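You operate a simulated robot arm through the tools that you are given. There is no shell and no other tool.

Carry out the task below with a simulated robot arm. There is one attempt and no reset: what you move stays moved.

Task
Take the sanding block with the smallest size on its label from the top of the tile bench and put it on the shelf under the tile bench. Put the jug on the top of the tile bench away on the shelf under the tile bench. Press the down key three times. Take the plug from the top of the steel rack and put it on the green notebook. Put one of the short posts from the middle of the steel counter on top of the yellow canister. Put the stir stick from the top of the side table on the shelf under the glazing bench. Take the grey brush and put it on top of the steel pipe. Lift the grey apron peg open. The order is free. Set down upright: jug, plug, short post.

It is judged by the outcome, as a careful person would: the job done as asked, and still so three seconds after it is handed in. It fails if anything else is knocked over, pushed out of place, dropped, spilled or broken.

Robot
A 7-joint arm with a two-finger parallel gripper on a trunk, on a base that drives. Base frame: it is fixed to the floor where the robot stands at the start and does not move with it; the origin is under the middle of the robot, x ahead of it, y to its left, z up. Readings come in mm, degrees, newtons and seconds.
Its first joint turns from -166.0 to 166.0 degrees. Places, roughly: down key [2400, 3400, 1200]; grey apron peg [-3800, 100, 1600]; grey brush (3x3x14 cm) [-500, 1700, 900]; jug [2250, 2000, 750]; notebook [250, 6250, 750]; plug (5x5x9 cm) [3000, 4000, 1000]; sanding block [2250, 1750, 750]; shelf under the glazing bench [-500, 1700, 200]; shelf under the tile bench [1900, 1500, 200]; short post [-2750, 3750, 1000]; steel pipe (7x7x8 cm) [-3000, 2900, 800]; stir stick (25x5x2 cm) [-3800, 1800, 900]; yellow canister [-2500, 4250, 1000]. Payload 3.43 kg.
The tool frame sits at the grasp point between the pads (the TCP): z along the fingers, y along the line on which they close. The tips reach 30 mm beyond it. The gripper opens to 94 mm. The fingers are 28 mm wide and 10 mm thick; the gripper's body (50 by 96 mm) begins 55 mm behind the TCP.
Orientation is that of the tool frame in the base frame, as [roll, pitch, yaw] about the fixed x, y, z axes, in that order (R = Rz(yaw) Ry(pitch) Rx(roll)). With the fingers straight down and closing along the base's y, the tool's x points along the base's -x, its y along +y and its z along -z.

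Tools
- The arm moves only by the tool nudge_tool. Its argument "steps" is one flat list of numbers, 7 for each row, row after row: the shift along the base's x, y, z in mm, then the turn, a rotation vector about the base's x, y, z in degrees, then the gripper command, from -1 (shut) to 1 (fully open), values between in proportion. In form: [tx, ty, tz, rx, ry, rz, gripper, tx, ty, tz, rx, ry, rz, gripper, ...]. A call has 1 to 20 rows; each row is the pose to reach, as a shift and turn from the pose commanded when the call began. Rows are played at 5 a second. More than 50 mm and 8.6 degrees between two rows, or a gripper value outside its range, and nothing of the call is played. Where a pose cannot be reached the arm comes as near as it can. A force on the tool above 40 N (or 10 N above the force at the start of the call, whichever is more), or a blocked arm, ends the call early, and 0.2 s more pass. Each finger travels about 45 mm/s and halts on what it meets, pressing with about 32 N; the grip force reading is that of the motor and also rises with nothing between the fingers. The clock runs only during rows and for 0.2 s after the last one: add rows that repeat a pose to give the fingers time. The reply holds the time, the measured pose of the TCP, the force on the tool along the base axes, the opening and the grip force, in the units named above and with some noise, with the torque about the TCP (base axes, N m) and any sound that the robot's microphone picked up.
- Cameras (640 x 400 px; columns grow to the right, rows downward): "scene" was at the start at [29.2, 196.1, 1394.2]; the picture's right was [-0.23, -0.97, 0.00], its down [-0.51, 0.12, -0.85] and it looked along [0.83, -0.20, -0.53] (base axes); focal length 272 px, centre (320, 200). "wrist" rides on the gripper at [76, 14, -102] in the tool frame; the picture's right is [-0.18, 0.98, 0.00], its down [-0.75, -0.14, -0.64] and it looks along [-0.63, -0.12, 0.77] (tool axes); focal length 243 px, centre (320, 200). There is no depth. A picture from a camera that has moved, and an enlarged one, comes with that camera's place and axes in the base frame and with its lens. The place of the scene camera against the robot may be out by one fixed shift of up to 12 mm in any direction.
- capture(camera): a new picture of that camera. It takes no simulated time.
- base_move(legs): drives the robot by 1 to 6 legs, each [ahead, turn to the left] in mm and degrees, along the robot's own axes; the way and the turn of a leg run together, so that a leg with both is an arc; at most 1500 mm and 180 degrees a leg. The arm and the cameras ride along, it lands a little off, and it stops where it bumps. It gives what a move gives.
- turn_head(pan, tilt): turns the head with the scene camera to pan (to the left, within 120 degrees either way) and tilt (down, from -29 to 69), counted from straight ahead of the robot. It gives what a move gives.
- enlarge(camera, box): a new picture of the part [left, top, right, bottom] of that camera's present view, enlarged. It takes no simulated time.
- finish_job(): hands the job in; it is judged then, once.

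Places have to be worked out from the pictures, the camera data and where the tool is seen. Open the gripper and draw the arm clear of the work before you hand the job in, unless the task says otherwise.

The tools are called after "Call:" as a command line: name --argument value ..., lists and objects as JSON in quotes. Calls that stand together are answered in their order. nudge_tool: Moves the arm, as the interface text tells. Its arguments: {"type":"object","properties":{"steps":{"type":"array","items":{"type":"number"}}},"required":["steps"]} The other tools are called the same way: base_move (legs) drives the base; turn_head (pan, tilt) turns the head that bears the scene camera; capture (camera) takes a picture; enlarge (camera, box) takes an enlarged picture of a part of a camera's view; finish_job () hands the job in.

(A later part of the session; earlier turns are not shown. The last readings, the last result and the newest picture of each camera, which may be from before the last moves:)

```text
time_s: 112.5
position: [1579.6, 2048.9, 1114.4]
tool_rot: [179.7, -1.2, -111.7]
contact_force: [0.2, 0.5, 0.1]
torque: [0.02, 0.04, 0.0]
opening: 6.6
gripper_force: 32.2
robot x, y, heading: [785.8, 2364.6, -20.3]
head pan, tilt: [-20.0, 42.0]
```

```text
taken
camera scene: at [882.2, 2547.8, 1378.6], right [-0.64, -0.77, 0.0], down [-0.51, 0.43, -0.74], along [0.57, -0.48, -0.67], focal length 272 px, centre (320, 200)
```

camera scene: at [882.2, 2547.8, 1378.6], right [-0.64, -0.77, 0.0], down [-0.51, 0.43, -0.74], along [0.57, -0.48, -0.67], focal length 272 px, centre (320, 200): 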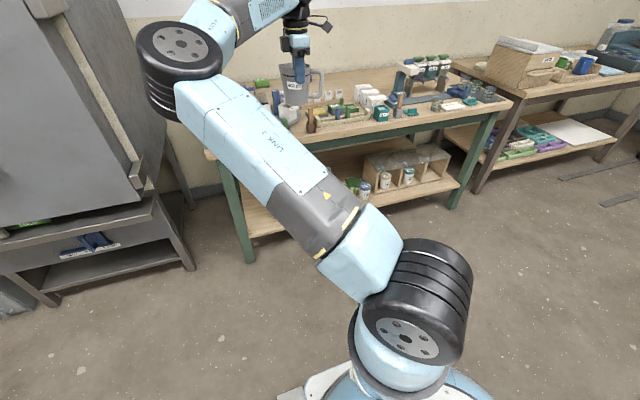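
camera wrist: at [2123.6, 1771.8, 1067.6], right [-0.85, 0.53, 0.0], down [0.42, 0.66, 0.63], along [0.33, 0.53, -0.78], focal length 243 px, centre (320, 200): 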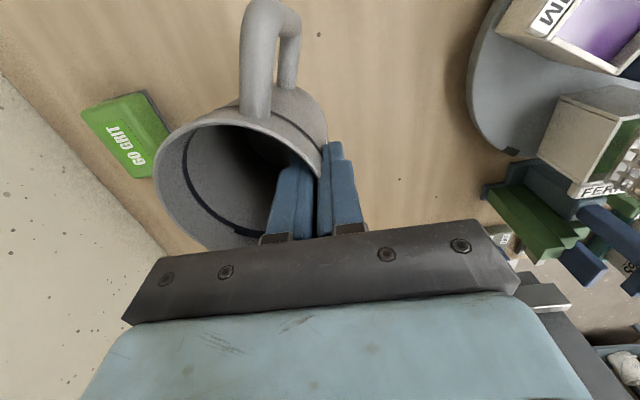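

Now I lower the jug in front of the bench, moving right toward the free shelf spot, in two stages.

Call:
nudge_tool --steps '[-3, -8, -20, 0, 0, 0, -1, -8, -20, -60, 0, 0, 0, -1, -13, -32, -100, 0, 0, 0, -1, -18, -45, -140, 0, 0, 0, -1, -23, -58, -180, 0, 0, 0, -1, -28, -70, -220, 0, 0, 0, -1, -33, -84, -260, 0, 0, 0, -1, -38, -97, -300, 0, 0, 0, -1, -43, -110, -340, 0, 0, 0, -1, -48, -122, -380, 0, 0, 0, -1, -50.6, -128.4, -400, 0, 0, 0, -1, -50.6, -128.4, -400, 0, 0, 0, -1]'

Call:
capture --camera "scene"

```text
time_s: 115.1
position: [1529.9, 1919.7, 715.6]
tool_rot: [179.8, -1.1, -111.7]
contact_force: [-1.5, 0.0, -1.0]
torque: [0.03, 0.03, 0.02]
opening: 6.7
gripper_force: 31.8
robot x, y, heading: [787.0, 2365.2, -19.8]
head pan, tilt: [-20.0, 42.0]
```

```text
taken
camera scene: at [882.2, 2547.7, 1378.6], right [-0.64, -0.77, 0.0], down [-0.51, 0.43, -0.74], along [0.57, -0.48, -0.67], focal length 272 px, centre (320, 200)
```

scene: 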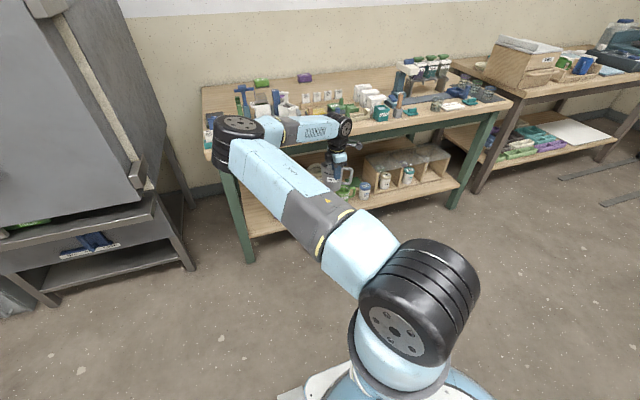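

Going well. I continue lowering to about z=330.

Call:
nudge_tool --steps '[0, 0, -20, 0, 0, 0, -1, 0, 0, -60, 0, 0, 0, -1, 0, 0, -100, 0, 0, 0, -1, 0, 0, -140, 0, 0, 0, -1, 0, 0, -180, 0, 0, 0, -1, 0, 0, -220, 0, 0, 0, -1, 0, 0, -260, 0, 0, 0, -1, 0, 0, -300, 0, 0, 0, -1, 0, 0, -340, 0, 0, 0, -1, 0, 0, -370, 0, 0, 0, -1, 0, 0, -385, 0, 0, 0, -1, 0, 0, -385, 0, 0, 0, -1]'

Call:
capture --camera "scene"

Call:
capture --camera "wrist"

```text
time_s: 117.7
position: [1508.8, 1993.5, 460.4]
tool_rot: [179.8, -1.0, -111.7]
contact_force: [-0.5, -0.1, -0.9]
torque: [0.04, -0.01, 0.01]
opening: 6.9
gripper_force: 31.9
out of reach, approached as far as the arm can: row 6, 7, 8, 9, 10, 11, 12
robot x, y, heading: [790.8, 2363.3, -20.1]
head pan, tilt: [-20.0, 42.0]
```

```text
taken
camera scene: at [882.3, 2547.7, 1378.6], right [-0.64, -0.77, 0.0], down [-0.51, 0.43, -0.74], along [0.57, -0.48, -0.67], focal length 272 px, centre (320, 200)
```

scene: 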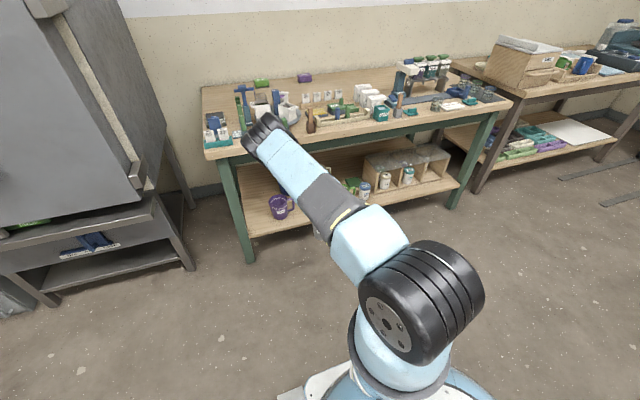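

```text
taken
camera wrist: at [1468.4, 1929.3, 563.4], right [-0.85, 0.53, 0.0], down [0.42, 0.66, 0.63], along [0.33, 0.53, -0.78], focal length 243 px, centre (320, 200)
```

wrist: 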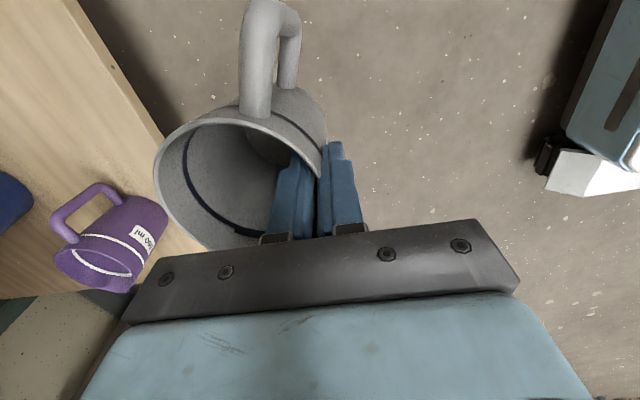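

The same z≈460 limit appears with the elbow in the same place. I measure the arm geometry more carefully from two head angles before deciding.

Call:
turn_head --pan 20 --tilt 42

Call:
capture --camera "scene"

Call:
turn_head --pan -50 --tilt 42

Call:
capture --camera "scene"

```text
time_s: 118.7
position: [1507.9, 1993.7, 460.2]
tool_rot: [179.6, -1.1, -111.8]
contact_force: [0.6, -0.1, -1.1]
torque: [0.04, 0.03, 0.0]
opening: 6.6
gripper_force: 32.4
robot x, y, heading: [789.7, 2366.4, -19.9]
head pan, tilt: [20.0, 42.0]
```

```text
taken
camera scene: at [901.8, 2601.4, 1378.6], right [0.0, -1.0, 0.0], down [-0.67, 0.0, -0.74], along [0.74, 0.0, -0.67], focal length 272 px, centre (320, 200)
```

scene: 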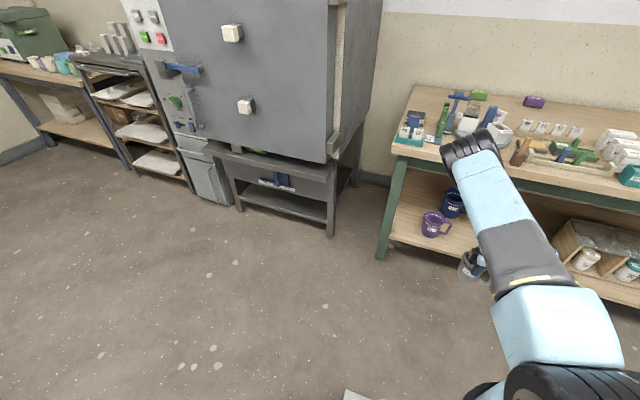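

```text
time_s: 120.1
position: [1508.3, 1993.4, 460.9]
tool_rot: [179.6, -1.2, -111.7]
contact_force: [-0.4, -0.2, -0.9]
torque: [0.02, 0.02, -0.03]
opening: 6.4
gripper_force: 31.7
robot x, y, heading: [790.3, 2370.3, -20.3]
head pan, tilt: [-50.0, 42.0]
```

```text
taken
camera scene: at [846.8, 2522.9, 1378.6], right [-0.94, -0.34, 0.0], down [-0.23, 0.63, -0.74], along [0.25, -0.7, -0.67], focal length 272 px, centre (320, 200)
```

scene: 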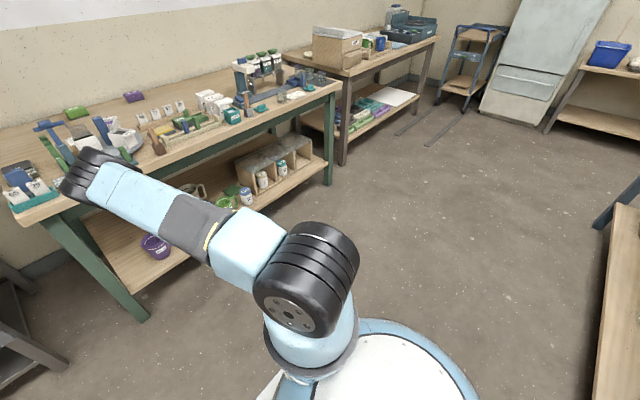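

I test whether extending the arm outward first lets it go lower: move 80 mm toward the bench (jug still clear of it), then lower.

Call:
nudge_tool --steps '[18, -7, 0, 0, 0, 0, -1, 37, -15, 0, 0, 0, 0, -1, 56, -22, 0, 0, 0, 0, -1, 74, -29, 0, 0, 0, 0, -1, 74, -29, 0, 0, 0, 0, -1]'

Call:
nudge_tool --steps '[0, 0, -30, 0, 0, 0, -1, 0, 0, -60, 0, 0, 0, -1, 0, 0, -60, 0, 0, 0, -1]'

Call:
capture --camera "scene"

```text
time_s: 121.3
position: [1570.2, 1983.5, 485.6]
tool_rot: [179.7, -1.1, -111.8]
contact_force: [0.3, -0.4, -0.8]
torque: [0.01, 0.08, 0.0]
opening: 6.5
gripper_force: 31.3
out of reach, approached as far as the arm can: row 1, 2, 3, 4, 5
robot x, y, heading: [790.5, 2367.3, -19.9]
head pan, tilt: [-50.0, 42.0]
```

```text
time_s: 122.1
position: [1559.6, 2002.9, 467.4]
tool_rot: [179.7, -1.2, -111.6]
contact_force: [-0.5, -0.5, -0.5]
torque: [0.02, 0.01, 0.0]
opening: 6.5
gripper_force: 31.8
out of reach, approached as far as the arm can: row 1, 2, 3
robot x, y, heading: [785.9, 2365.6, -19.8]
head pan, tilt: [-50.0, 42.0]
```

```text
taken
camera scene: at [846.8, 2522.9, 1378.6], right [-0.94, -0.34, 0.0], down [-0.23, 0.63, -0.74], along [0.25, -0.7, -0.67], focal length 272 px, centre (320, 200)
```

scene: 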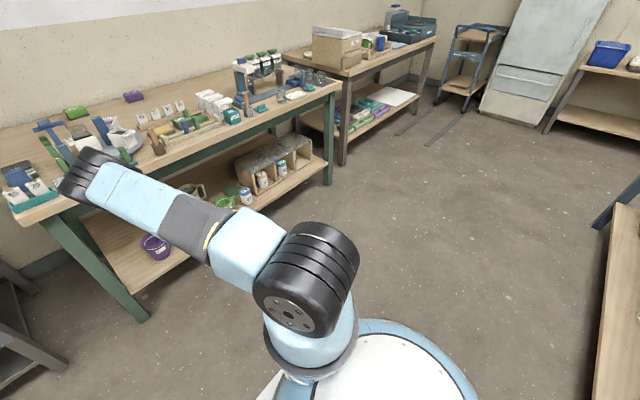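

The elbow point stays exactly fixed in all these attempts, so two shoulder joints are pinned. I raise again and move the hand to the right and outward to see whether the elbow follows, watching with the head camera.

Call:
nudge_tool --steps '[0, 0, 40, 0, 0, 0, -1, 0, 0, 80, 0, 0, 0, -1, -14, -36, 110, 0, 0, 0, -1, -28, -72, 130, 0, 0, 0, -1, -42, -108, 130, 0, 0, 0, -1, -56, -144, 130, 0, 0, 0, -1, -70, -180, 130, 0, 0, 0, -1, -70, -180, 130, 0, 0, 0, -1]'

Call:
capture --camera "scene"

```text
time_s: 123.9
position: [1486.7, 1853.7, 613.9]
tool_rot: [179.6, -1.1, -111.7]
contact_force: [-0.4, -1.2, 0.2]
torque: [0.04, 0.01, 0.03]
opening: 6.4
gripper_force: 31.8
out of reach, approached as far as the arm can: row 6, 7, 8
robot x, y, heading: [786.0, 2365.7, -19.9]
head pan, tilt: [-50.0, 42.0]
```

```text
taken
camera scene: at [846.8, 2522.9, 1378.6], right [-0.94, -0.34, 0.0], down [-0.23, 0.63, -0.74], along [0.25, -0.7, -0.67], focal length 272 px, centre (320, 200)
```

scene: 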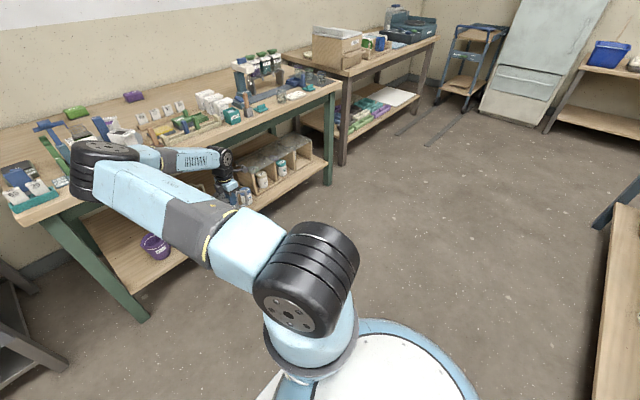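

The elbow is pinned on the left side. I raise the hand back up and toward the robot's right (like the start pose) to try to bring the elbow over to the other side.

Call:
nudge_tool --steps '[0, 0, 40, 0, 0, 0, -1, 0, 0, 80, 0, 0, 0, -1, 0, 0, 120, 0, 0, 0, -1, 0, 0, 160, 0, 0, 0, -1, 0, 0, 200, 0, 0, 0, -1, 0, 0, 240, 0, 0, 0, -1, 0, 0, 280, 0, 0, 0, -1, 0, 0, 320, 0, 0, 0, -1, 0, 0, 360, 0, 0, 0, -1, 0, 0, 400, 0, 0, 0, -1, 0, 0, 440, 0, 0, 0, -1, 0, 0, 480, 0, 0, 0, -1, 0, 0, 480, 0, 0, 0, -1]'

Call:
capture --camera "scene"

Call:
nudge_tool --steps '[-20, -40, 0, 0, 0, 0, -1, -40, -80, 0, 0, 0, 0, -1, -70, -115, 0, 0, 0, 0, -1, -105, -145, 0, 0, 0, 0, -1, -145, -165, 0, 0, 0, 0, -1, -185, -185, 0, 0, 0, 0, -1, -225, -200, 0, 0, 0, 0, -1, -225, -200, 0, 0, 0, 0, -1]'

Call:
capture --camera "scene"

```text
time_s: 126.7
position: [1485.8, 1851.6, 1093.1]
tool_rot: [179.7, -1.1, -111.7]
contact_force: [0.2, 0.2, -0.4]
torque: [0.01, 0.04, 0.02]
opening: 6.4
gripper_force: 32.4
robot x, y, heading: [786.6, 2365.5, -19.7]
head pan, tilt: [-50.0, 42.0]
```

```text
taken
camera scene: at [846.8, 2522.9, 1378.6], right [-0.94, -0.34, 0.0], down [-0.23, 0.63, -0.74], along [0.25, -0.7, -0.67], focal length 272 px, centre (320, 200)
```

scene: 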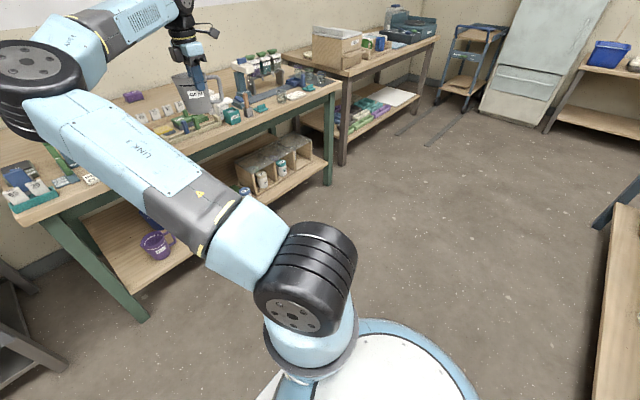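

```text
time_s: 128.5
position: [1404.4, 1801.5, 1117.5]
tool_rot: [179.8, -1.2, -111.5]
contact_force: [0.5, -0.4, -0.6]
torque: [0.01, 0.03, 0.0]
opening: 6.4
gripper_force: 32.2
out of reach, approached as far as the arm can: row 2, 3, 4, 5, 6, 7, 8
robot x, y, heading: [788.3, 2361.3, -20.0]
head pan, tilt: [-50.0, 42.0]
```

```text
taken
camera scene: at [846.5, 2523.0, 1378.6], right [-0.94, -0.34, 0.0], down [-0.23, 0.63, -0.74], along [0.25, -0.7, -0.67], focal length 272 px, centre (320, 200)
```

scene: 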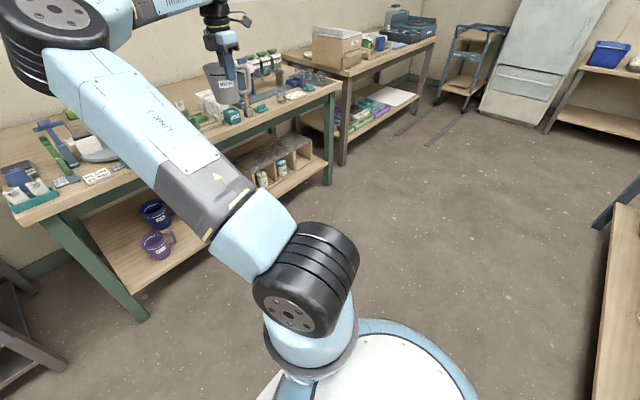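

The shoulder's first joint is clearly at its end stop: the arm works in a configuration where the zone straight ahead/right is blocked. If I turn the base right so the work lies at the robot's front-left, that joint gets free travel. I turn the base right 45° in two legs.

Call:
base_move --legs '[[0, -22], [0, -23]]'

Call:
turn_head --pan 25 --tilt 42

Call:
capture --camera "scene"

```text
time_s: 129.7
position: [1307.7, 1713.1, 1117.2]
tool_rot: [178.6, -5.1, -120.3]
contact_force: [-1.8, -1.0, 0.0]
torque: [0.0, -0.08, -0.02]
opening: 6.7
gripper_force: 31.9
robot x, y, heading: [794.2, 2377.6, -28.7]
head pan, tilt: [-50.0, 42.0]
stopped in leg 1: the force on the tool passed its limit at 64 N (the readings are from after the stop); the commanded pose is now the measured one
```

```text
time_s: 131.2
position: [1308.9, 1715.2, 1115.3]
tool_rot: [178.4, -4.9, -120.3]
contact_force: [0.8, -0.2, -1.3]
torque: [0.06, 0.03, 0.02]
opening: 6.4
gripper_force: 32.2
robot x, y, heading: [791.2, 2379.4, -28.8]
head pan, tilt: [25.0, 42.0]
```

```text
taken
camera scene: at [943.6, 2600.1, 1378.6], right [-0.07, -1.0, 0.0], down [-0.67, 0.05, -0.74], along [0.74, -0.05, -0.67], focal length 272 px, centre (320, 200)
```

scene: 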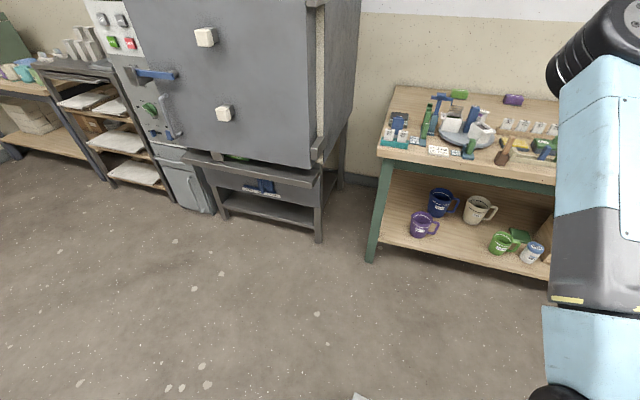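

The turn was stopped by a tool force spike. I check the jug and surroundings.

Call:
capture --camera "wrist"

Call:
turn_head --pan -60 --tilt 35

Call:
capture --camera "scene"

```text
taken
camera wrist: at [1263.8, 1660.9, 1224.4], right [-0.76, 0.66, 0.01], down [0.54, 0.62, 0.57], along [0.37, 0.44, -0.82], focal length 243 px, centre (320, 200)
```

wrist: 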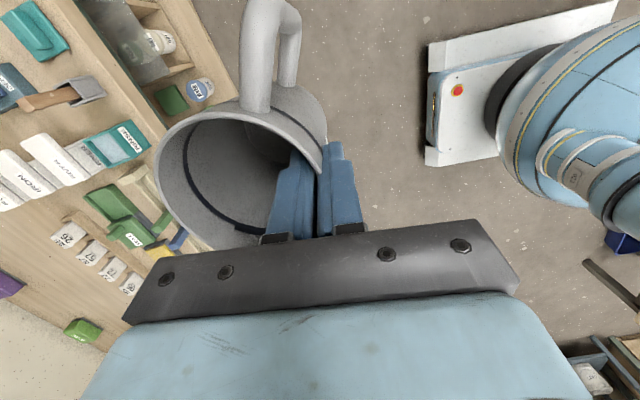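

```text
time_s: 132.8
position: [1308.4, 1714.0, 1115.6]
tool_rot: [178.5, -4.8, -120.4]
contact_force: [-0.1, 0.5, -1.3]
torque: [0.03, 0.04, 0.02]
opening: 6.5
gripper_force: 32.3
robot x, y, heading: [793.9, 2377.8, -28.8]
head pan, tilt: [-60.0, 35.0]
```

```text
taken
camera scene: at [862.0, 2517.7, 1389.1], right [-1.0, -0.02, 0.0], down [-0.01, 0.57, -0.82], along [0.02, -0.82, -0.57], focal length 272 px, centre (320, 200)
```

scene: 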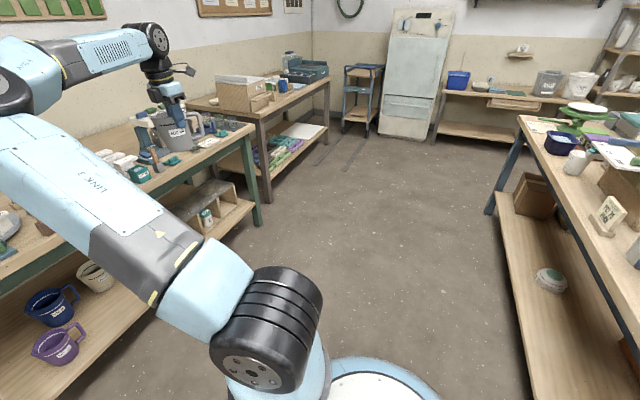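

Nothing was hit; the stop came from inertia with the arm stretched far out. I swing the hand to the robot's front-left and closer in, straightening the tool to vertical, before turning further.

Call:
nudge_tool --steps '[5, 20, 0, 0.3, -0.3, 0, -1, 15, 62, 0, 0.6, -0.7, 0, -1, 25, 106, 0, 0.9, -1, 0, -1, 35, 150, 0, 1.2, -1.3, 0, -1, 44, 195, 0, 1.5, -1.7, 0, -1, 53, 240, 0, 1.9, -2, 0, -1, 62, 285, 0, 2.2, -2.4, 0, -1, 71, 330, 0, 2.5, -2.7, 0, -1, 80, 375, 0, 2.8, -3, 0, -1, 88, 420, 0, 3.1, -3.4, 0, -1, 95, 460, 0, 3.4, -3.7, 0, -1, 100, 492, 0, 3.4, -3.7, 0, -1, 100, 492, 0, 3.4, -3.7, 0, -1]'

Call:
turn_head --pan -40 --tilt 42

Call:
capture --camera "scene"

```text
time_s: 135.6
position: [1408.2, 2206.0, 1115.2]
tool_rot: [-180.0, -0.2, -120.4]
contact_force: [0.0, 0.0, -0.9]
torque: [0.03, 0.0, 0.02]
opening: 6.5
gripper_force: 32.2
robot x, y, heading: [795.7, 2378.1, -29.0]
head pan, tilt: [-60.0, 35.0]
```

```text
time_s: 136.4
position: [1407.4, 2205.7, 1115.3]
tool_rot: [-180.0, -0.2, -120.4]
contact_force: [0.6, -0.7, -1.1]
torque: [0.03, 0.05, -0.01]
opening: 6.4
gripper_force: 32.1
robot x, y, heading: [795.7, 2380.5, -28.9]
head pan, tilt: [-40.0, 42.0]
```

```text
taken
camera scene: at [890.0, 2528.0, 1378.6], right [-0.93, -0.36, 0.0], down [-0.24, 0.62, -0.74], along [0.27, -0.69, -0.67], focal length 272 px, centre (320, 200)
```

scene: 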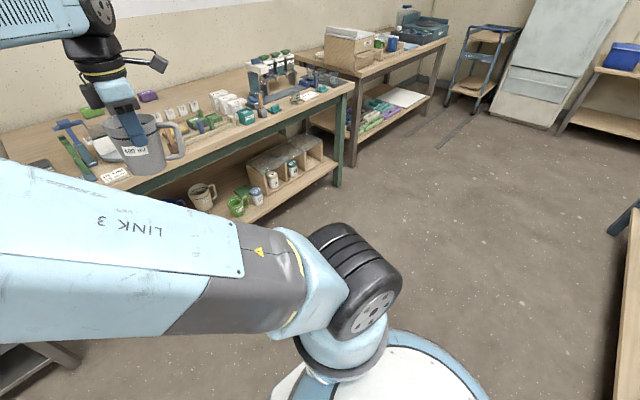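

The first joint now has moved freely. I turn the base right another 36° in two gentle legs.

Call:
base_move --legs '[[0, -18]]'

Call:
base_move --legs '[[0, -16]]'

Call:
capture --camera "scene"

```text
time_s: 137.9
position: [1323.3, 2028.0, 1115.3]
tool_rot: [-180.0, 0.0, -138.2]
contact_force: [0.9, 0.2, -1.0]
torque: [0.03, 0.02, -0.01]
opening: 6.4
gripper_force: 32.1
robot x, y, heading: [808.6, 2392.7, -46.8]
head pan, tilt: [-40.0, 42.0]
```

```text
time_s: 139.3
position: [1201.1, 1900.6, 1116.6]
tool_rot: [-180.0, 0.0, -154.2]
contact_force: [0.5, 0.5, -1.0]
torque: [0.01, 0.02, 0.01]
opening: 6.5
gripper_force: 32.4
robot x, y, heading: [823.6, 2406.6, -62.8]
head pan, tilt: [-40.0, 42.0]
```

```text
taken
camera scene: at [991.1, 2475.6, 1378.6], right [-0.98, 0.22, 0.0], down [0.15, 0.65, -0.74], along [-0.16, -0.72, -0.67], focal length 272 px, centre (320, 200)
```

scene: 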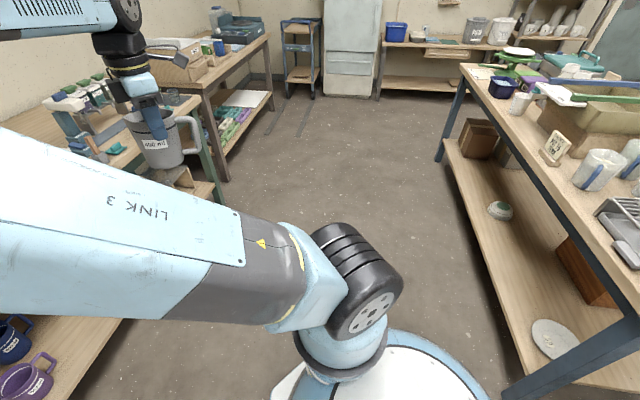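

The base now faces 41° right of the bench normal. I swing the hand back to the front-left in front of the bench and yaw it back square to the bench.

Call:
nudge_tool --steps '[18, 13, 0, 0, 0, 2, -1, 54, 38, 0, 0, 0, 6, -1, 90, 63, 0, 0, 0, 10, -1, 126, 89, 0, 0, 0, 14, -1, 162, 114, 0, 0, 0, 18, -1, 198, 140, 0, 0, 0, 22, -1, 234, 165, 0, 0, 0, 26, -1, 270, 190, 0, 0, 0, 30, -1, 306, 216, 0, 0, 0, 34, -1, 342, 241, 0, 0, 0, 38, -1, 374, 264, 0, 0, 0, 41, -1, 394, 278, 0, 0, 0, 42.7, -1, 394, 278, 0, 0, 0, 42.7, -1]'

Call:
turn_head --pan 20 --tilt 42

Call:
capture --camera "scene"

```text
time_s: 142.1
position: [1595.6, 2178.8, 1116.5]
tool_rot: [-180.0, -0.1, -111.5]
contact_force: [0.0, 0.6, -0.7]
torque: [0.0, 0.01, 0.0]
opening: 6.6
gripper_force: 32.0
robot x, y, heading: [820.3, 2402.8, -62.6]
head pan, tilt: [-40.0, 42.0]
```

```text
time_s: 143.4
position: [1596.4, 2179.0, 1116.0]
tool_rot: [180.0, -0.1, -111.5]
contact_force: [0.5, -0.3, -0.4]
torque: [0.03, 0.02, 0.0]
opening: 6.3
gripper_force: 32.1
robot x, y, heading: [823.1, 2403.6, -62.7]
head pan, tilt: [20.0, 42.0]
```

```text
taken
camera scene: at [1071.0, 2500.5, 1378.6], right [-0.68, -0.73, 0.0], down [-0.49, 0.45, -0.74], along [0.55, -0.5, -0.67], focal length 272 px, centre (320, 200)
```

scene: 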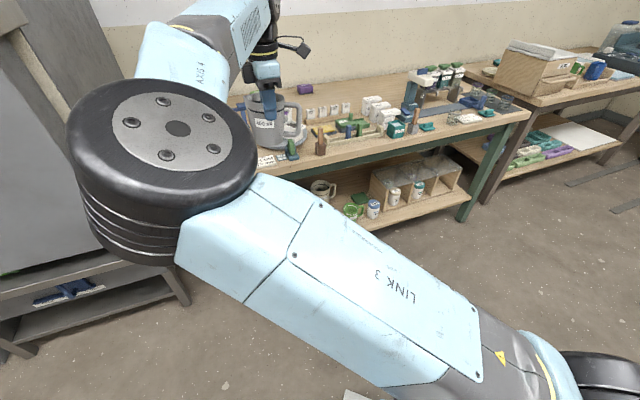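

The elbow is close to the camera but clear. I lower the jug 400 mm and check.

Call:
nudge_tool --steps '[0, 0, -20, 0, 0, 0, -1, 0, 0, -60, 0, 0, 0, -1, 0, 0, -100, 0, 0, 0, -1, 0, 0, -140, 0, 0, 0, -1, 0, 0, -180, 0, 0, 0, -1, 0, 0, -220, 0, 0, 0, -1, 0, 0, -260, 0, 0, 0, -1, 0, 0, -300, 0, 0, 0, -1, 0, 0, -340, 0, 0, 0, -1, 0, 0, -380, 0, 0, 0, -1, 0, 0, -400, 0, 0, 0, -1, 0, 0, -400, 0, 0, 0, -1]'

Call:
capture --camera "scene"

```text
time_s: 146.0
position: [1597.1, 2177.8, 716.8]
tool_rot: [179.9, -0.1, -111.6]
contact_force: [0.5, 0.3, -1.6]
torque: [0.05, 0.0, 0.03]
opening: 6.5
gripper_force: 32.1
robot x, y, heading: [824.1, 2400.0, -62.5]
head pan, tilt: [20.0, 42.0]
```

```text
taken
camera scene: at [1071.0, 2500.6, 1378.5], right [-0.68, -0.73, 0.0], down [-0.49, 0.45, -0.74], along [0.55, -0.5, -0.67], focal length 272 px, centre (320, 200)
```

scene: 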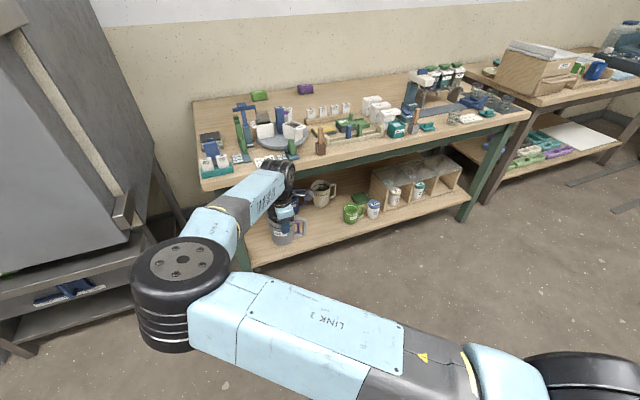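

The arm moves freely now. I continue lowering to z≈330.

Call:
nudge_tool --steps '[0, 0, -20, 0, 0, 0, -1, 0, 0, -60, 0, 0, 0, -1, 0, 0, -100, 0, 0, 0, -1, 0, 0, -140, 0, 0, 0, -1, 0, 0, -180, 0, 0, 0, -1, 0, 0, -220, 0, 0, 0, -1, 0, 0, -260, 0, 0, 0, -1, 0, 0, -300, 0, 0, 0, -1, 0, 0, -340, 0, 0, 0, -1, 0, 0, -370, 0, 0, 0, -1, 0, 0, -385, 0, 0, 0, -1, 0, 0, -385, 0, 0, 0, -1]'

Call:
capture --camera "scene"

Call:
capture --camera "wrist"

```text
time_s: 148.6
position: [1594.4, 2178.4, 469.9]
tool_rot: [180.0, -0.1, -111.5]
contact_force: [-1.0, -0.4, -0.6]
torque: [0.03, 0.01, 0.03]
opening: 6.4
gripper_force: 31.8
out of reach, approached as far as the arm can: row 7, 8, 9, 10, 11, 12
robot x, y, heading: [825.7, 2403.0, -62.8]
head pan, tilt: [20.0, 42.0]
```

```text
taken
camera scene: at [1071.1, 2500.4, 1378.5], right [-0.68, -0.73, 0.0], down [-0.49, 0.45, -0.74], along [0.55, -0.5, -0.67], focal length 272 px, centre (320, 200)
```

scene: 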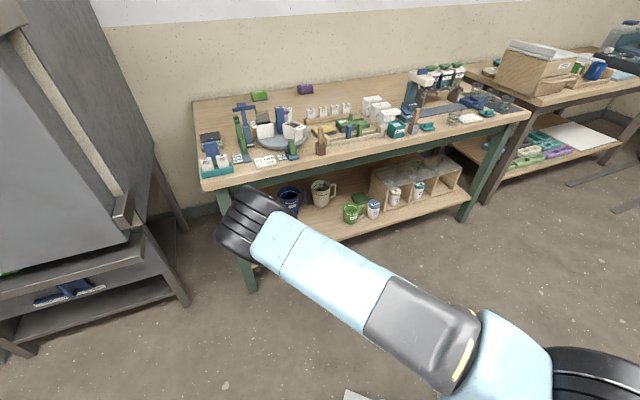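

```text
taken
camera wrist: at [1552.8, 2112.2, 572.0], right [-0.85, 0.53, 0.0], down [0.41, 0.65, 0.64], along [0.34, 0.54, -0.77], focal length 243 px, centre (320, 200)
```

wrist: 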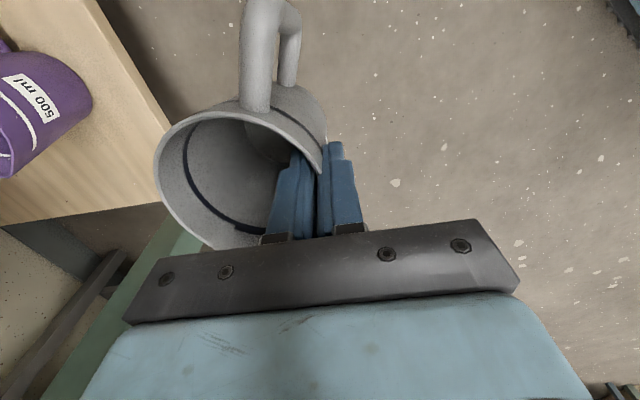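

I now understand the limit: it is simply the arm's reach from the shoulder (z≈1040); lower means closer. I pull the hand 110 mm back toward the robot and lower again to calibrate.

Call:
nudge_tool --steps '[-34, 13, 0, 0, 0, 0, -1, -68, 27, -20, 0, 0, 0, -1, -102, 40, -50, 0, 0, 0, -1, -102, 40, -90, 0, 0, 0, -1, -102, 40, -130, 0, 0, 0, -1, -102, 40, -160, 0, 0, 0, -1, -102, 40, -180, 0, 0, 0, -1, -102, 40, -180, 0, 0, 0, -1]'

Call:
capture --camera "scene"

```text
time_s: 150.4
position: [1479.3, 2218.3, 443.1]
tool_rot: [180.0, -0.2, -111.5]
contact_force: [-0.6, 0.2, 0.1]
torque: [0.03, 0.02, 0.01]
opening: 6.4
gripper_force: 32.3
out of reach, approached as far as the arm can: row 3, 4, 5, 6, 7, 8
robot x, y, heading: [822.1, 2402.0, -62.7]
head pan, tilt: [20.0, 42.0]
```

```text
taken
camera scene: at [1071.0, 2500.5, 1378.6], right [-0.68, -0.73, 0.0], down [-0.49, 0.45, -0.74], along [0.55, -0.5, -0.67], focal length 272 px, centre (320, 200)
```

scene: 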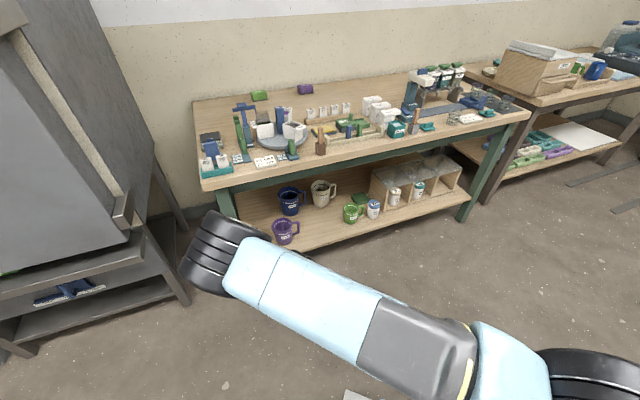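

The elbow stays at a fixed minimum height; the shoulder joints are in an awkward "backward" branch. I'll fold the arm up close to the robot over the open aisle so the upper arm is vertical, where the shoulder can unwind. First raise and pull in.

Call:
nudge_tool --steps '[0, 0, 30, 0, 0, 0, -1, -4, -5, 75, 0, 0, 0, -1, -12, -14, 120, 0, 0, 0, -1, -20, -23, 164, 0, 0, 0, -1, -28, -32, 208, 0, 0, 0, -1, -36, -42, 252, 0, 0, 0, -1, -44, -51, 296, 0, 0, 0, -1, -52, -60, 340, 0, 0, 0, -1, -60, -70, 384, 0, 0, 0, -1, -68, -79, 428, 0, 0, 0, -1, -76, -88, 472, 0, 0, 0, -1, -84, -98, 516, 0, 0, 0, -1, -92, -107, 560, 0, 0, 0, -1, -100, -116, 604, 0, 0, 0, -1, -108, -125, 640, 0, 0, 0, -1, -114, -132, 657, 0, 0, 0, -1, -114, -132, 657, 0, 0, 0, -1]'

Call:
capture --camera "scene"

```text
time_s: 154.0
position: [1366.6, 2086.0, 1096.5]
tool_rot: [-180.0, -0.1, -111.5]
contact_force: [0.2, 0.9, -0.9]
torque: [0.04, 0.03, 0.0]
opening: 6.4
gripper_force: 32.5
robot x, y, heading: [824.1, 2402.1, -62.8]
head pan, tilt: [20.0, 42.0]
```

```text
taken
camera scene: at [1071.0, 2500.6, 1378.6], right [-0.68, -0.73, 0.0], down [-0.49, 0.45, -0.74], along [0.55, -0.5, -0.67], focal length 272 px, centre (320, 200)
```

scene: 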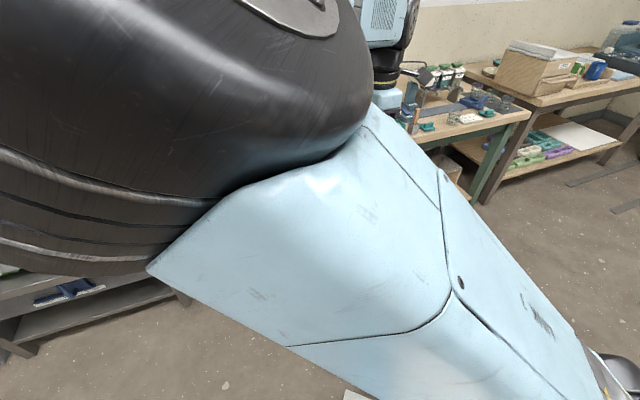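

The elbow is very close to the head camera, so I move the hand around to the robot's right along an arc (tool yaw turning along), which swings the elbow away from the head.

Call:
nudge_tool --steps '[-18.8, -39.3, 0, 0, 0, -5, -1, -41, -76.9, 0, 0, 0, -10, -1, -66.3, -112.4, 0, 0, 0, -15, -1, -94.6, -145.6, 0, 0, 0, -20, -1, -125.7, -176.2, 0, 0, 0, -25, -1, -159.4, -203.9, 0, 0, 0, -30, -1, -195.3, -228.6, 0, 0, 0, -35, -1, -233.3, -250.1, 0, 0, 0, -40, -1, -273, -268.2, 0, 0, 0, -45, -1, -314.1, -282.8, 0, 0, 0, -50, -1, -356.3, -293.7, 0, 0, 0, -55, -1, -399.4, -300.9, 0, 0, 0, -60, -1, -442.9, -304.3, 0, 0, 0, -65, -1, -486.5, -303.9, 0, 0, 0, -70, -1, -486.5, -303.9, 0, 0, 0, -70, -1]'

Call:
turn_head --pan -30 --tilt 25

Call:
capture --camera "scene"

```text
time_s: 157.2
position: [879.2, 1782.5, 1095.9]
tool_rot: [-180.0, -0.2, 178.5]
contact_force: [0.1, -1.0, -0.3]
torque: [0.01, -0.01, -0.01]
opening: 6.8
gripper_force: 32.5
robot x, y, heading: [826.6, 2404.8, -63.0]
head pan, tilt: [20.0, 42.0]
```

```text
time_s: 158.4
position: [879.2, 1782.6, 1095.7]
tool_rot: [-180.0, -0.2, 178.6]
contact_force: [-0.2, 0.0, -1.2]
torque: [0.04, -0.02, -0.01]
opening: 6.7
gripper_force: 31.9
robot x, y, heading: [822.0, 2408.1, -62.9]
head pan, tilt: [-30.0, 25.0]
```

```text
taken
camera scene: at [1005.3, 2464.9, 1404.8], right [-1.0, 0.05, 0.0], down [0.02, 0.42, -0.91], along [-0.04, -0.91, -0.42], focal length 272 px, centre (320, 200)
```

scene: 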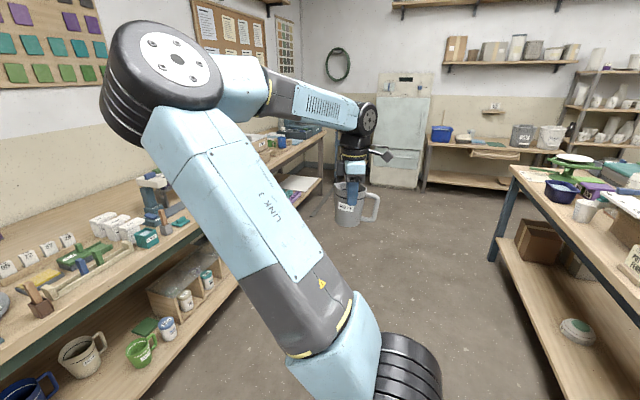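

That worked. I continue the arc further to the right (another 80°) so the shoulder joints unwind, still over the open aisle.

Call:
nudge_tool --steps '[-43.4, 4.2, 0, 0, 0, -5, -1, -86.3, 12.1, 0, 0, 0, -10, -1, -128.3, 23.8, 0, 0, 0, -15, -1, -169.2, 39, 0, 0, 0, -20, -1, -208.5, 57.8, 0, 0, 0, -25, -1, -246.1, 80, 0, 0, 0, -30, -1, -281.6, 105.3, 0, 0, 0, -35, -1, -314.8, 133.6, 0, 0, 0, -40, -1, -345.4, 164.7, 0, 0, 0, -45, -1, -373.1, 198.4, 0, 0, 0, -50, -1, -397.8, 234.3, 0, 0, 0, -55, -1, -419.3, 272.3, 0, 0, 0, -60, -1, -437.4, 312, 0, 0, 0, -65, -1, -452, 353.1, 0, 0, 0, -70, -1, -462.9, 395.3, 0, 0, 0, -75, -1, -470.1, 438.4, 0, 0, 0, -80, -1, -470.1, 438.4, 0, 0, 0, -80, -1]'

Call:
capture --camera "scene"

```text
time_s: 162.0
position: [527.6, 2196.0, 1122.0]
tool_rot: [-177.5, 2.7, 99.3]
contact_force: [-0.4, -1.3, -1.1]
torque: [0.01, -0.04, 0.02]
opening: 6.4
gripper_force: 32.2
out of reach, approached as far as the arm can: row 6, 7, 8, 9, 10, 11, 12, 13, 14, 15, 16, 17
robot x, y, heading: [823.8, 2401.5, -62.8]
head pan, tilt: [-30.0, 25.0]
```

```text
taken
camera scene: at [1005.0, 2465.3, 1404.9], right [-1.0, 0.05, 0.0], down [0.02, 0.42, -0.91], along [-0.04, -0.91, -0.42], focal length 272 px, centre (320, 200)
```

scene: 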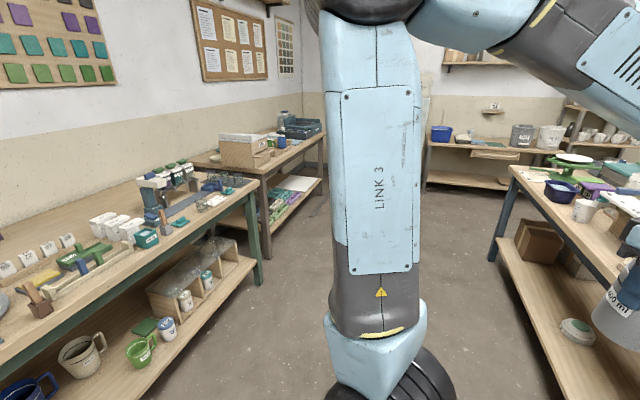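

The upper arm is now nearly vertical and unwound. I bring the hand back along the arc to straight ahead of the robot and see on which side the elbow ends up.

Call:
nudge_tool --steps '[5, -37.7, 0, 0, 0, 5.2, -1, 12.5, -73.2, 0, 0, 0, 10.4, -1, 23.3, -108.4, 0, 0, 0, 15.6, -1, 37.6, -142.9, 0, 0, 0, 20.8, -1, 55.3, -176.4, 0, 0, 0, 26, -1, 76.3, -208.4, 0, 0, 0, 31.2, -1, 100.4, -238.9, 0, 0, 0, 36.4, -1, 127.6, -267.3, 0, 0, 0, 41.6, -1, 157.7, -293.5, 0, 0, 0, 46.8, -1, 190.6, -316.9, 0, 0, 0, 52, -1, 225.8, -337.6, 0, 0, 0, 57.2, -1, 263.4, -355.1, 0, 0, 0, 62.4, -1, 302.8, -369.3, 0, 0, 0, 67.6, -1, 343.9, -379.8, 0, 0, 0, 72.8, -1, 386.2, -386.7, 0, 0, 0, 78, -1, 429.6, -389.6, 0, 0, 0, 83.2, -1, 473.5, -388.5, 0, 0, 0, 88.4, -1, 517.6, -383.3, 0, 0, 0, 93.6, -1, 561.6, -374, 0, 0, 0, 98.8, -1, 605, -360.5, 0, 0, 0, 104, -1]'

Call:
capture --camera "scene"

```text
time_s: 166.2
position: [1130.2, 1836.1, 1122.4]
tool_rot: [-177.7, 2.8, -156.8]
contact_force: [-0.1, 0.6, -0.6]
torque: [0.04, -0.03, 0.01]
opening: 6.6
gripper_force: 32.2
robot x, y, heading: [825.4, 2405.2, -62.7]
head pan, tilt: [-30.0, 25.0]
```

```text
taken
camera scene: at [1004.8, 2464.8, 1404.9], right [-1.0, 0.05, 0.0], down [0.02, 0.42, -0.91], along [-0.04, -0.91, -0.42], focal length 272 px, centre (320, 200)
```

scene: 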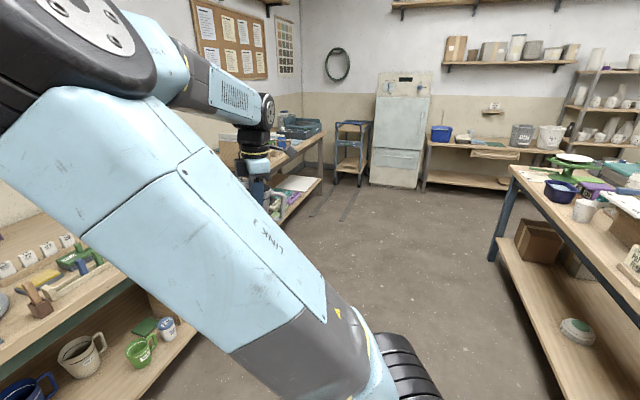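

The elbow is again to the left but the first joint should be away from its stop. I test lowering here, straight ahead of the robot over the aisle floor.

Call:
nudge_tool --steps '[0, 0, -30, -0.5, 0.4, 0, -1, 0, 0, -75, -1, 0.8, 0, -1, 0, 0, -120, -1.5, 1.2, 0, -1, 0, 0, -165, -2, 1.5, 0, -1, 0, 0, -210, -2, 1.5, 0, -1, 0, 0, -255, -2, 1.5, 0, -1, 0, 0, -300, -2, 1.5, 0, -1, 0, 0, -345, -2, 1.5, 0, -1, 0, 0, -390, -2, 1.5, 0, -1, 0, 0, -435, -2, 1.5, 0, -1, 0, 0, -480, -2, 1.5, 0, -1, 0, 0, -525, -2, 1.5, 0, -1, 0, 0, -570, -2, 1.5, 0, -1, 0, 0, -615, -2, 1.5, 0, -1, 0, 0, -660, -2, 1.5, 0, -1, 0, 0, -705, -2, 1.5, 0, -1, 0, 0, -750, -2, 1.5, 0, -1, 0, 0, -790, -2, 1.5, 0, -1, 0, 0, -790, -2, 1.5, 0, -1]'

Call:
capture --camera "scene"

```text
time_s: 170.2
position: [1136.4, 1827.6, 446.6]
tool_rot: [-176.3, 0.5, -156.7]
contact_force: [-0.1, 0.7, -0.3]
torque: [0.02, 0.01, 0.01]
opening: 6.6
gripper_force: 32.2
out of reach, approached as far as the arm can: row 16, 17, 18, 19
robot x, y, heading: [822.3, 2403.3, -62.5]
head pan, tilt: [-30.0, 25.0]
```

```text
taken
camera scene: at [1005.4, 2464.8, 1404.8], right [-1.0, 0.05, 0.0], down [0.02, 0.42, -0.91], along [-0.04, -0.91, -0.42], focal length 272 px, centre (320, 200)
```

scene: 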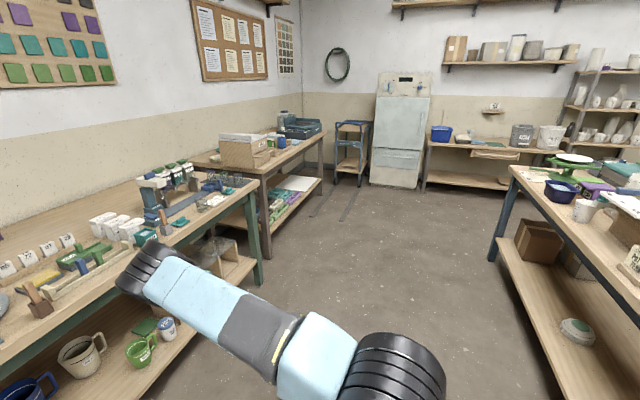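

Again z≈447. To find what limits it, I test the reach outward at low height: raise slightly and extend straight ahead along the aisle.

Call:
nudge_tool --steps '[0, 0, 40, 0, 0, 0, -1, 0, 0, 80, 0, 0, 0, -1, 19, -38, 80, 0, 0, 0, -1, 38, -76, 80, 0, 0, 0, -1, 57, -114, 80, 0, 0, 0, -1, 76, -152, 80, 0, 0, 0, -1, 96, -190, 80, 0, 0, 0, -1, 115, -228, 80, 0, 0, 0, -1, 135, -266, 80, 0, 0, 0, -1, 154, -304, 80, 0, 0, 0, -1, 154, -304, 80, 0, 0, 0, -1]'

Call:
nudge_tool --steps '[0, 0, -40, 0, 0, 0, -1, 0, 0, -80, 0, 0, 0, -1, 0, 0, -120, 0, 0, 0, -1, 0, 0, -120, 0, 0, 0, -1]'

Call:
capture --camera "scene"

```text
time_s: 172.6
position: [1282.6, 1525.8, 539.6]
tool_rot: [-176.3, 0.7, -156.9]
contact_force: [0.2, -0.2, -0.1]
torque: [0.05, 0.01, 0.01]
opening: 6.6
gripper_force: 32.2
out of reach, approached as far as the arm can: row 10, 11
robot x, y, heading: [822.3, 2403.4, -62.9]
head pan, tilt: [-30.0, 25.0]
```

```text
time_s: 173.6
position: [1282.6, 1525.0, 539.1]
tool_rot: [-176.2, 0.8, -156.7]
contact_force: [-0.1, 0.5, -0.6]
torque: [0.03, 0.01, 0.01]
opening: 6.5
gripper_force: 31.6
out of reach, approached as far as the arm can: row 1, 2, 3, 4
robot x, y, heading: [823.6, 2405.5, -62.7]
head pan, tilt: [-30.0, 25.0]
```

```text
taken
camera scene: at [1005.4, 2464.6, 1404.8], right [-1.0, 0.05, 0.0], down [0.02, 0.42, -0.91], along [-0.04, -0.9, -0.42], focal length 272 px, centre (320, 200)
```

scene: 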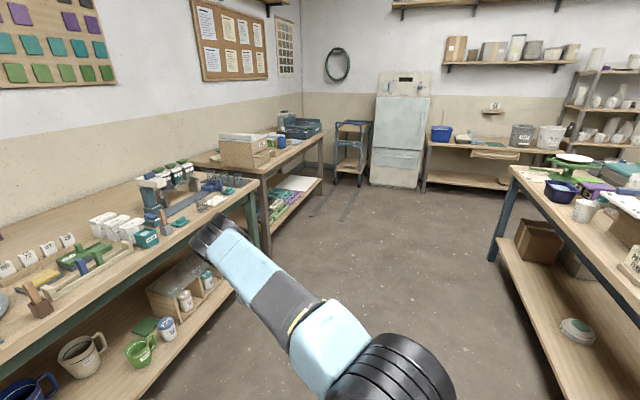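

I need the shelf height precisely. I take a wrist view here, which should show the right part of the tile bench's shelf.

Call:
capture --camera "wrist"

Call:
turn_head --pan 35 --tilt 35

Call:
capture --camera "scene"

```text
taken
camera wrist: at [1201.7, 1513.4, 639.3], right [-0.22, 0.97, -0.06], down [0.73, 0.2, 0.66], along [0.65, 0.1, -0.75], focal length 243 px, centre (320, 200)
```

wrist: 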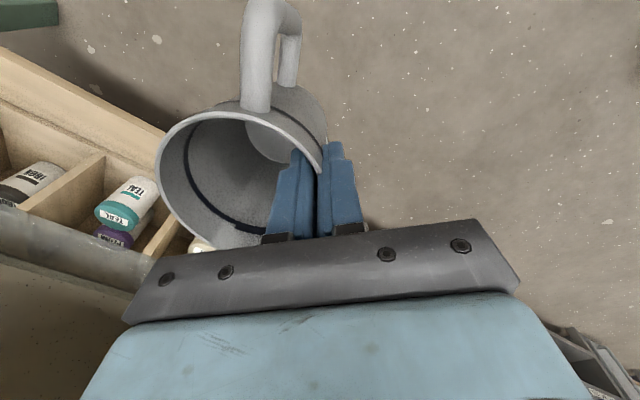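

```text
time_s: 174.9
position: [1281.6, 1524.6, 539.9]
tool_rot: [-176.3, 0.6, -156.7]
contact_force: [0.3, 0.1, -0.8]
torque: [0.05, -0.01, 0.01]
opening: 6.6
gripper_force: 32.4
robot x, y, heading: [825.9, 2405.7, -62.7]
head pan, tilt: [35.0, 35.0]
```

```text
taken
camera scene: at [1087.7, 2515.6, 1389.1], right [-0.47, -0.88, 0.0], down [-0.51, 0.27, -0.82], along [0.72, -0.38, -0.57], focal length 272 px, centre (320, 200)
```

scene: 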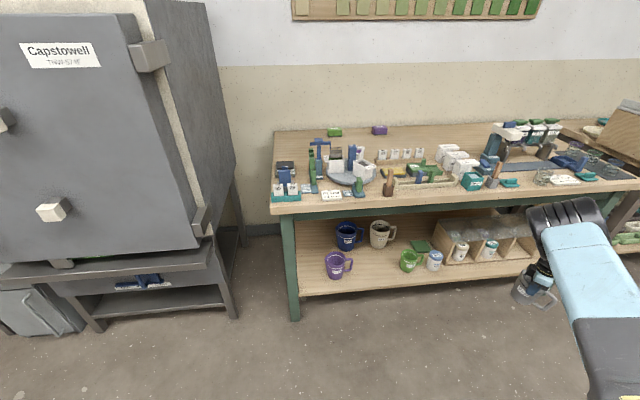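

I now believe the shoulder is in a flipped branch that has less downward range; I'll try to pass the elbow over the top to the other side. First raise and fold the arm in again, straight ahead.

Call:
nudge_tool --steps '[0, 0, 40, 0, 0, 0, -1, 0, 0, 85, 0, 0, 0, -1, 0, 0, 130, 0, 0, 0, -1, 0, 0, 175, 0, 0, 0, -1, 0, 0, 220, 0, 0, 0, -1, 0, 0, 265, 0, 0, 0, -1, 0, 0, 310, 0, 0, 0, -1, 0, 0, 355, 0, 0, 0, -1, 0, 0, 400, 0, 0, 0, -1, 0, 0, 445, 0, 0, 0, -1, 0, 0, 490, 0, 0, 0, -1, 0, 0, 530, 0, 0, 0, -1, 0, 0, 560, 0, 0, 0, -1, 0, 0, 560, 0, 0, 0, -1]'

Call:
nudge_tool --steps '[-15, 31, 0, 0, 0, 0, -1, -35, 70, 0, 0, 0, 0, -1, -55, 110, 0, 0, 0, 0, -1, -75, 150, 0, 0, 0, 0, -1, -95, 190, 0, 0, 0, 0, -1, -115, 230, 0, 0, 0, 0, -1, -135, 270, 0, 0, 0, 0, -1, -150, 305, 0, 0, 0, 0, -1, -150, 305, 0, 0, 0, 0, -1]'

Call:
turn_head --pan -30 --tilt 20

Call:
capture --camera "scene"

```text
time_s: 177.9
position: [1281.7, 1522.9, 1100.7]
tool_rot: [-176.2, 0.5, -156.6]
contact_force: [-0.3, 0.6, -0.9]
torque: [0.02, -0.03, 0.0]
opening: 6.5
gripper_force: 31.6
robot x, y, heading: [824.1, 2401.4, -62.5]
head pan, tilt: [35.0, 35.0]
```

```text
time_s: 179.9
position: [1129.5, 1828.6, 1100.6]
tool_rot: [-176.3, 0.5, -156.8]
contact_force: [-0.5, 0.8, -0.9]
torque: [0.01, 0.01, 0.04]
opening: 6.6
gripper_force: 32.3
robot x, y, heading: [819.9, 2405.2, -62.6]
head pan, tilt: [35.0, 35.0]
```

```text
time_s: 181.3
position: [1130.0, 1828.0, 1100.5]
tool_rot: [-176.2, 0.5, -156.7]
contact_force: [0.0, 0.3, -0.8]
torque: [0.05, 0.0, 0.01]
opening: 6.8
gripper_force: 31.7
robot x, y, heading: [825.4, 2400.8, -62.8]
head pan, tilt: [-30.0, 20.0]
```

```text
taken
camera scene: at [1005.3, 2464.0, 1412.9], right [-1.0, 0.05, 0.0], down [0.02, 0.34, -0.94], along [-0.04, -0.94, -0.34], focal length 272 px, centre (320, 200)
```

scene: 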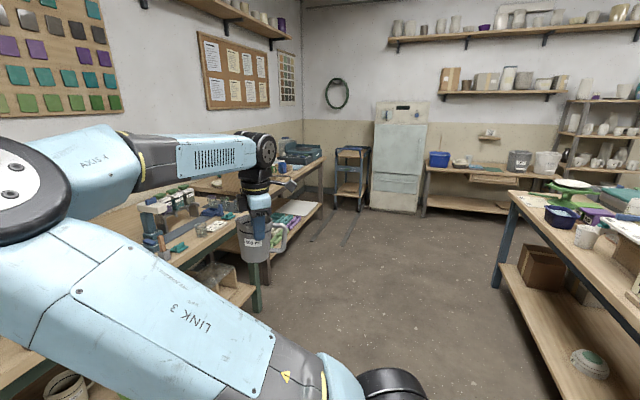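

The elbow is now far out left. I translate the hand to the robot's right to pull the elbow up and over.

Call:
nudge_tool --steps '[-40, -20.6, 0, 0, 0, -4, -1, -80, -41, 0, 0, 0, -8, -1, -120, -62, 0, 0, 0, -12, -1, -160, -82, 0, 0, 0, -16, -1, -200, -103, 0, 0, 0, -20, -1, -240, -124, 0, 0, 0, -24, -1, -280, -144, 0, 0, 0, -28, -1, -320, -165, 0, 0, 0, -32, -1, -360, -185, 0, 0, 0, -36, -1, -400, -206, 0, 0, 0, -40, -1, -400, -206, 0, 0, 0, -40, -1]'

Call:
capture --camera "scene"

```text
time_s: 183.7
position: [799.0, 1641.1, 1113.3]
tool_rot: [-176.2, 0.6, 166.7]
contact_force: [-0.1, 0.3, -1.2]
torque: [0.04, -0.01, 0.01]
opening: 6.4
gripper_force: 31.8
out of reach, approached as far as the arm can: row 9, 10, 11
robot x, y, heading: [821.7, 2400.3, -62.7]
head pan, tilt: [-30.0, 20.0]
```

```text
taken
camera scene: at [1005.2, 2463.9, 1412.9], right [-1.0, 0.05, 0.0], down [0.02, 0.34, -0.94], along [-0.04, -0.94, -0.34], focal length 272 px, centre (320, 200)
```

scene: 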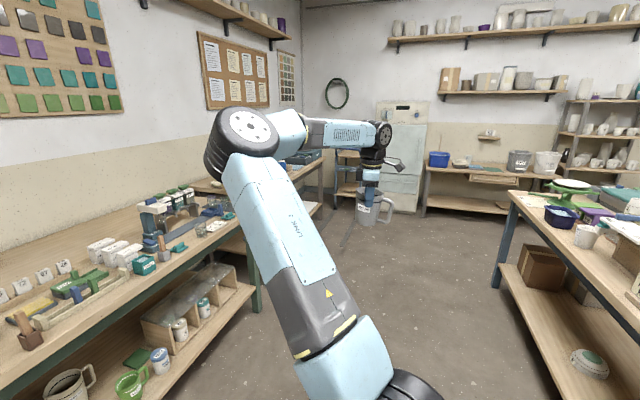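

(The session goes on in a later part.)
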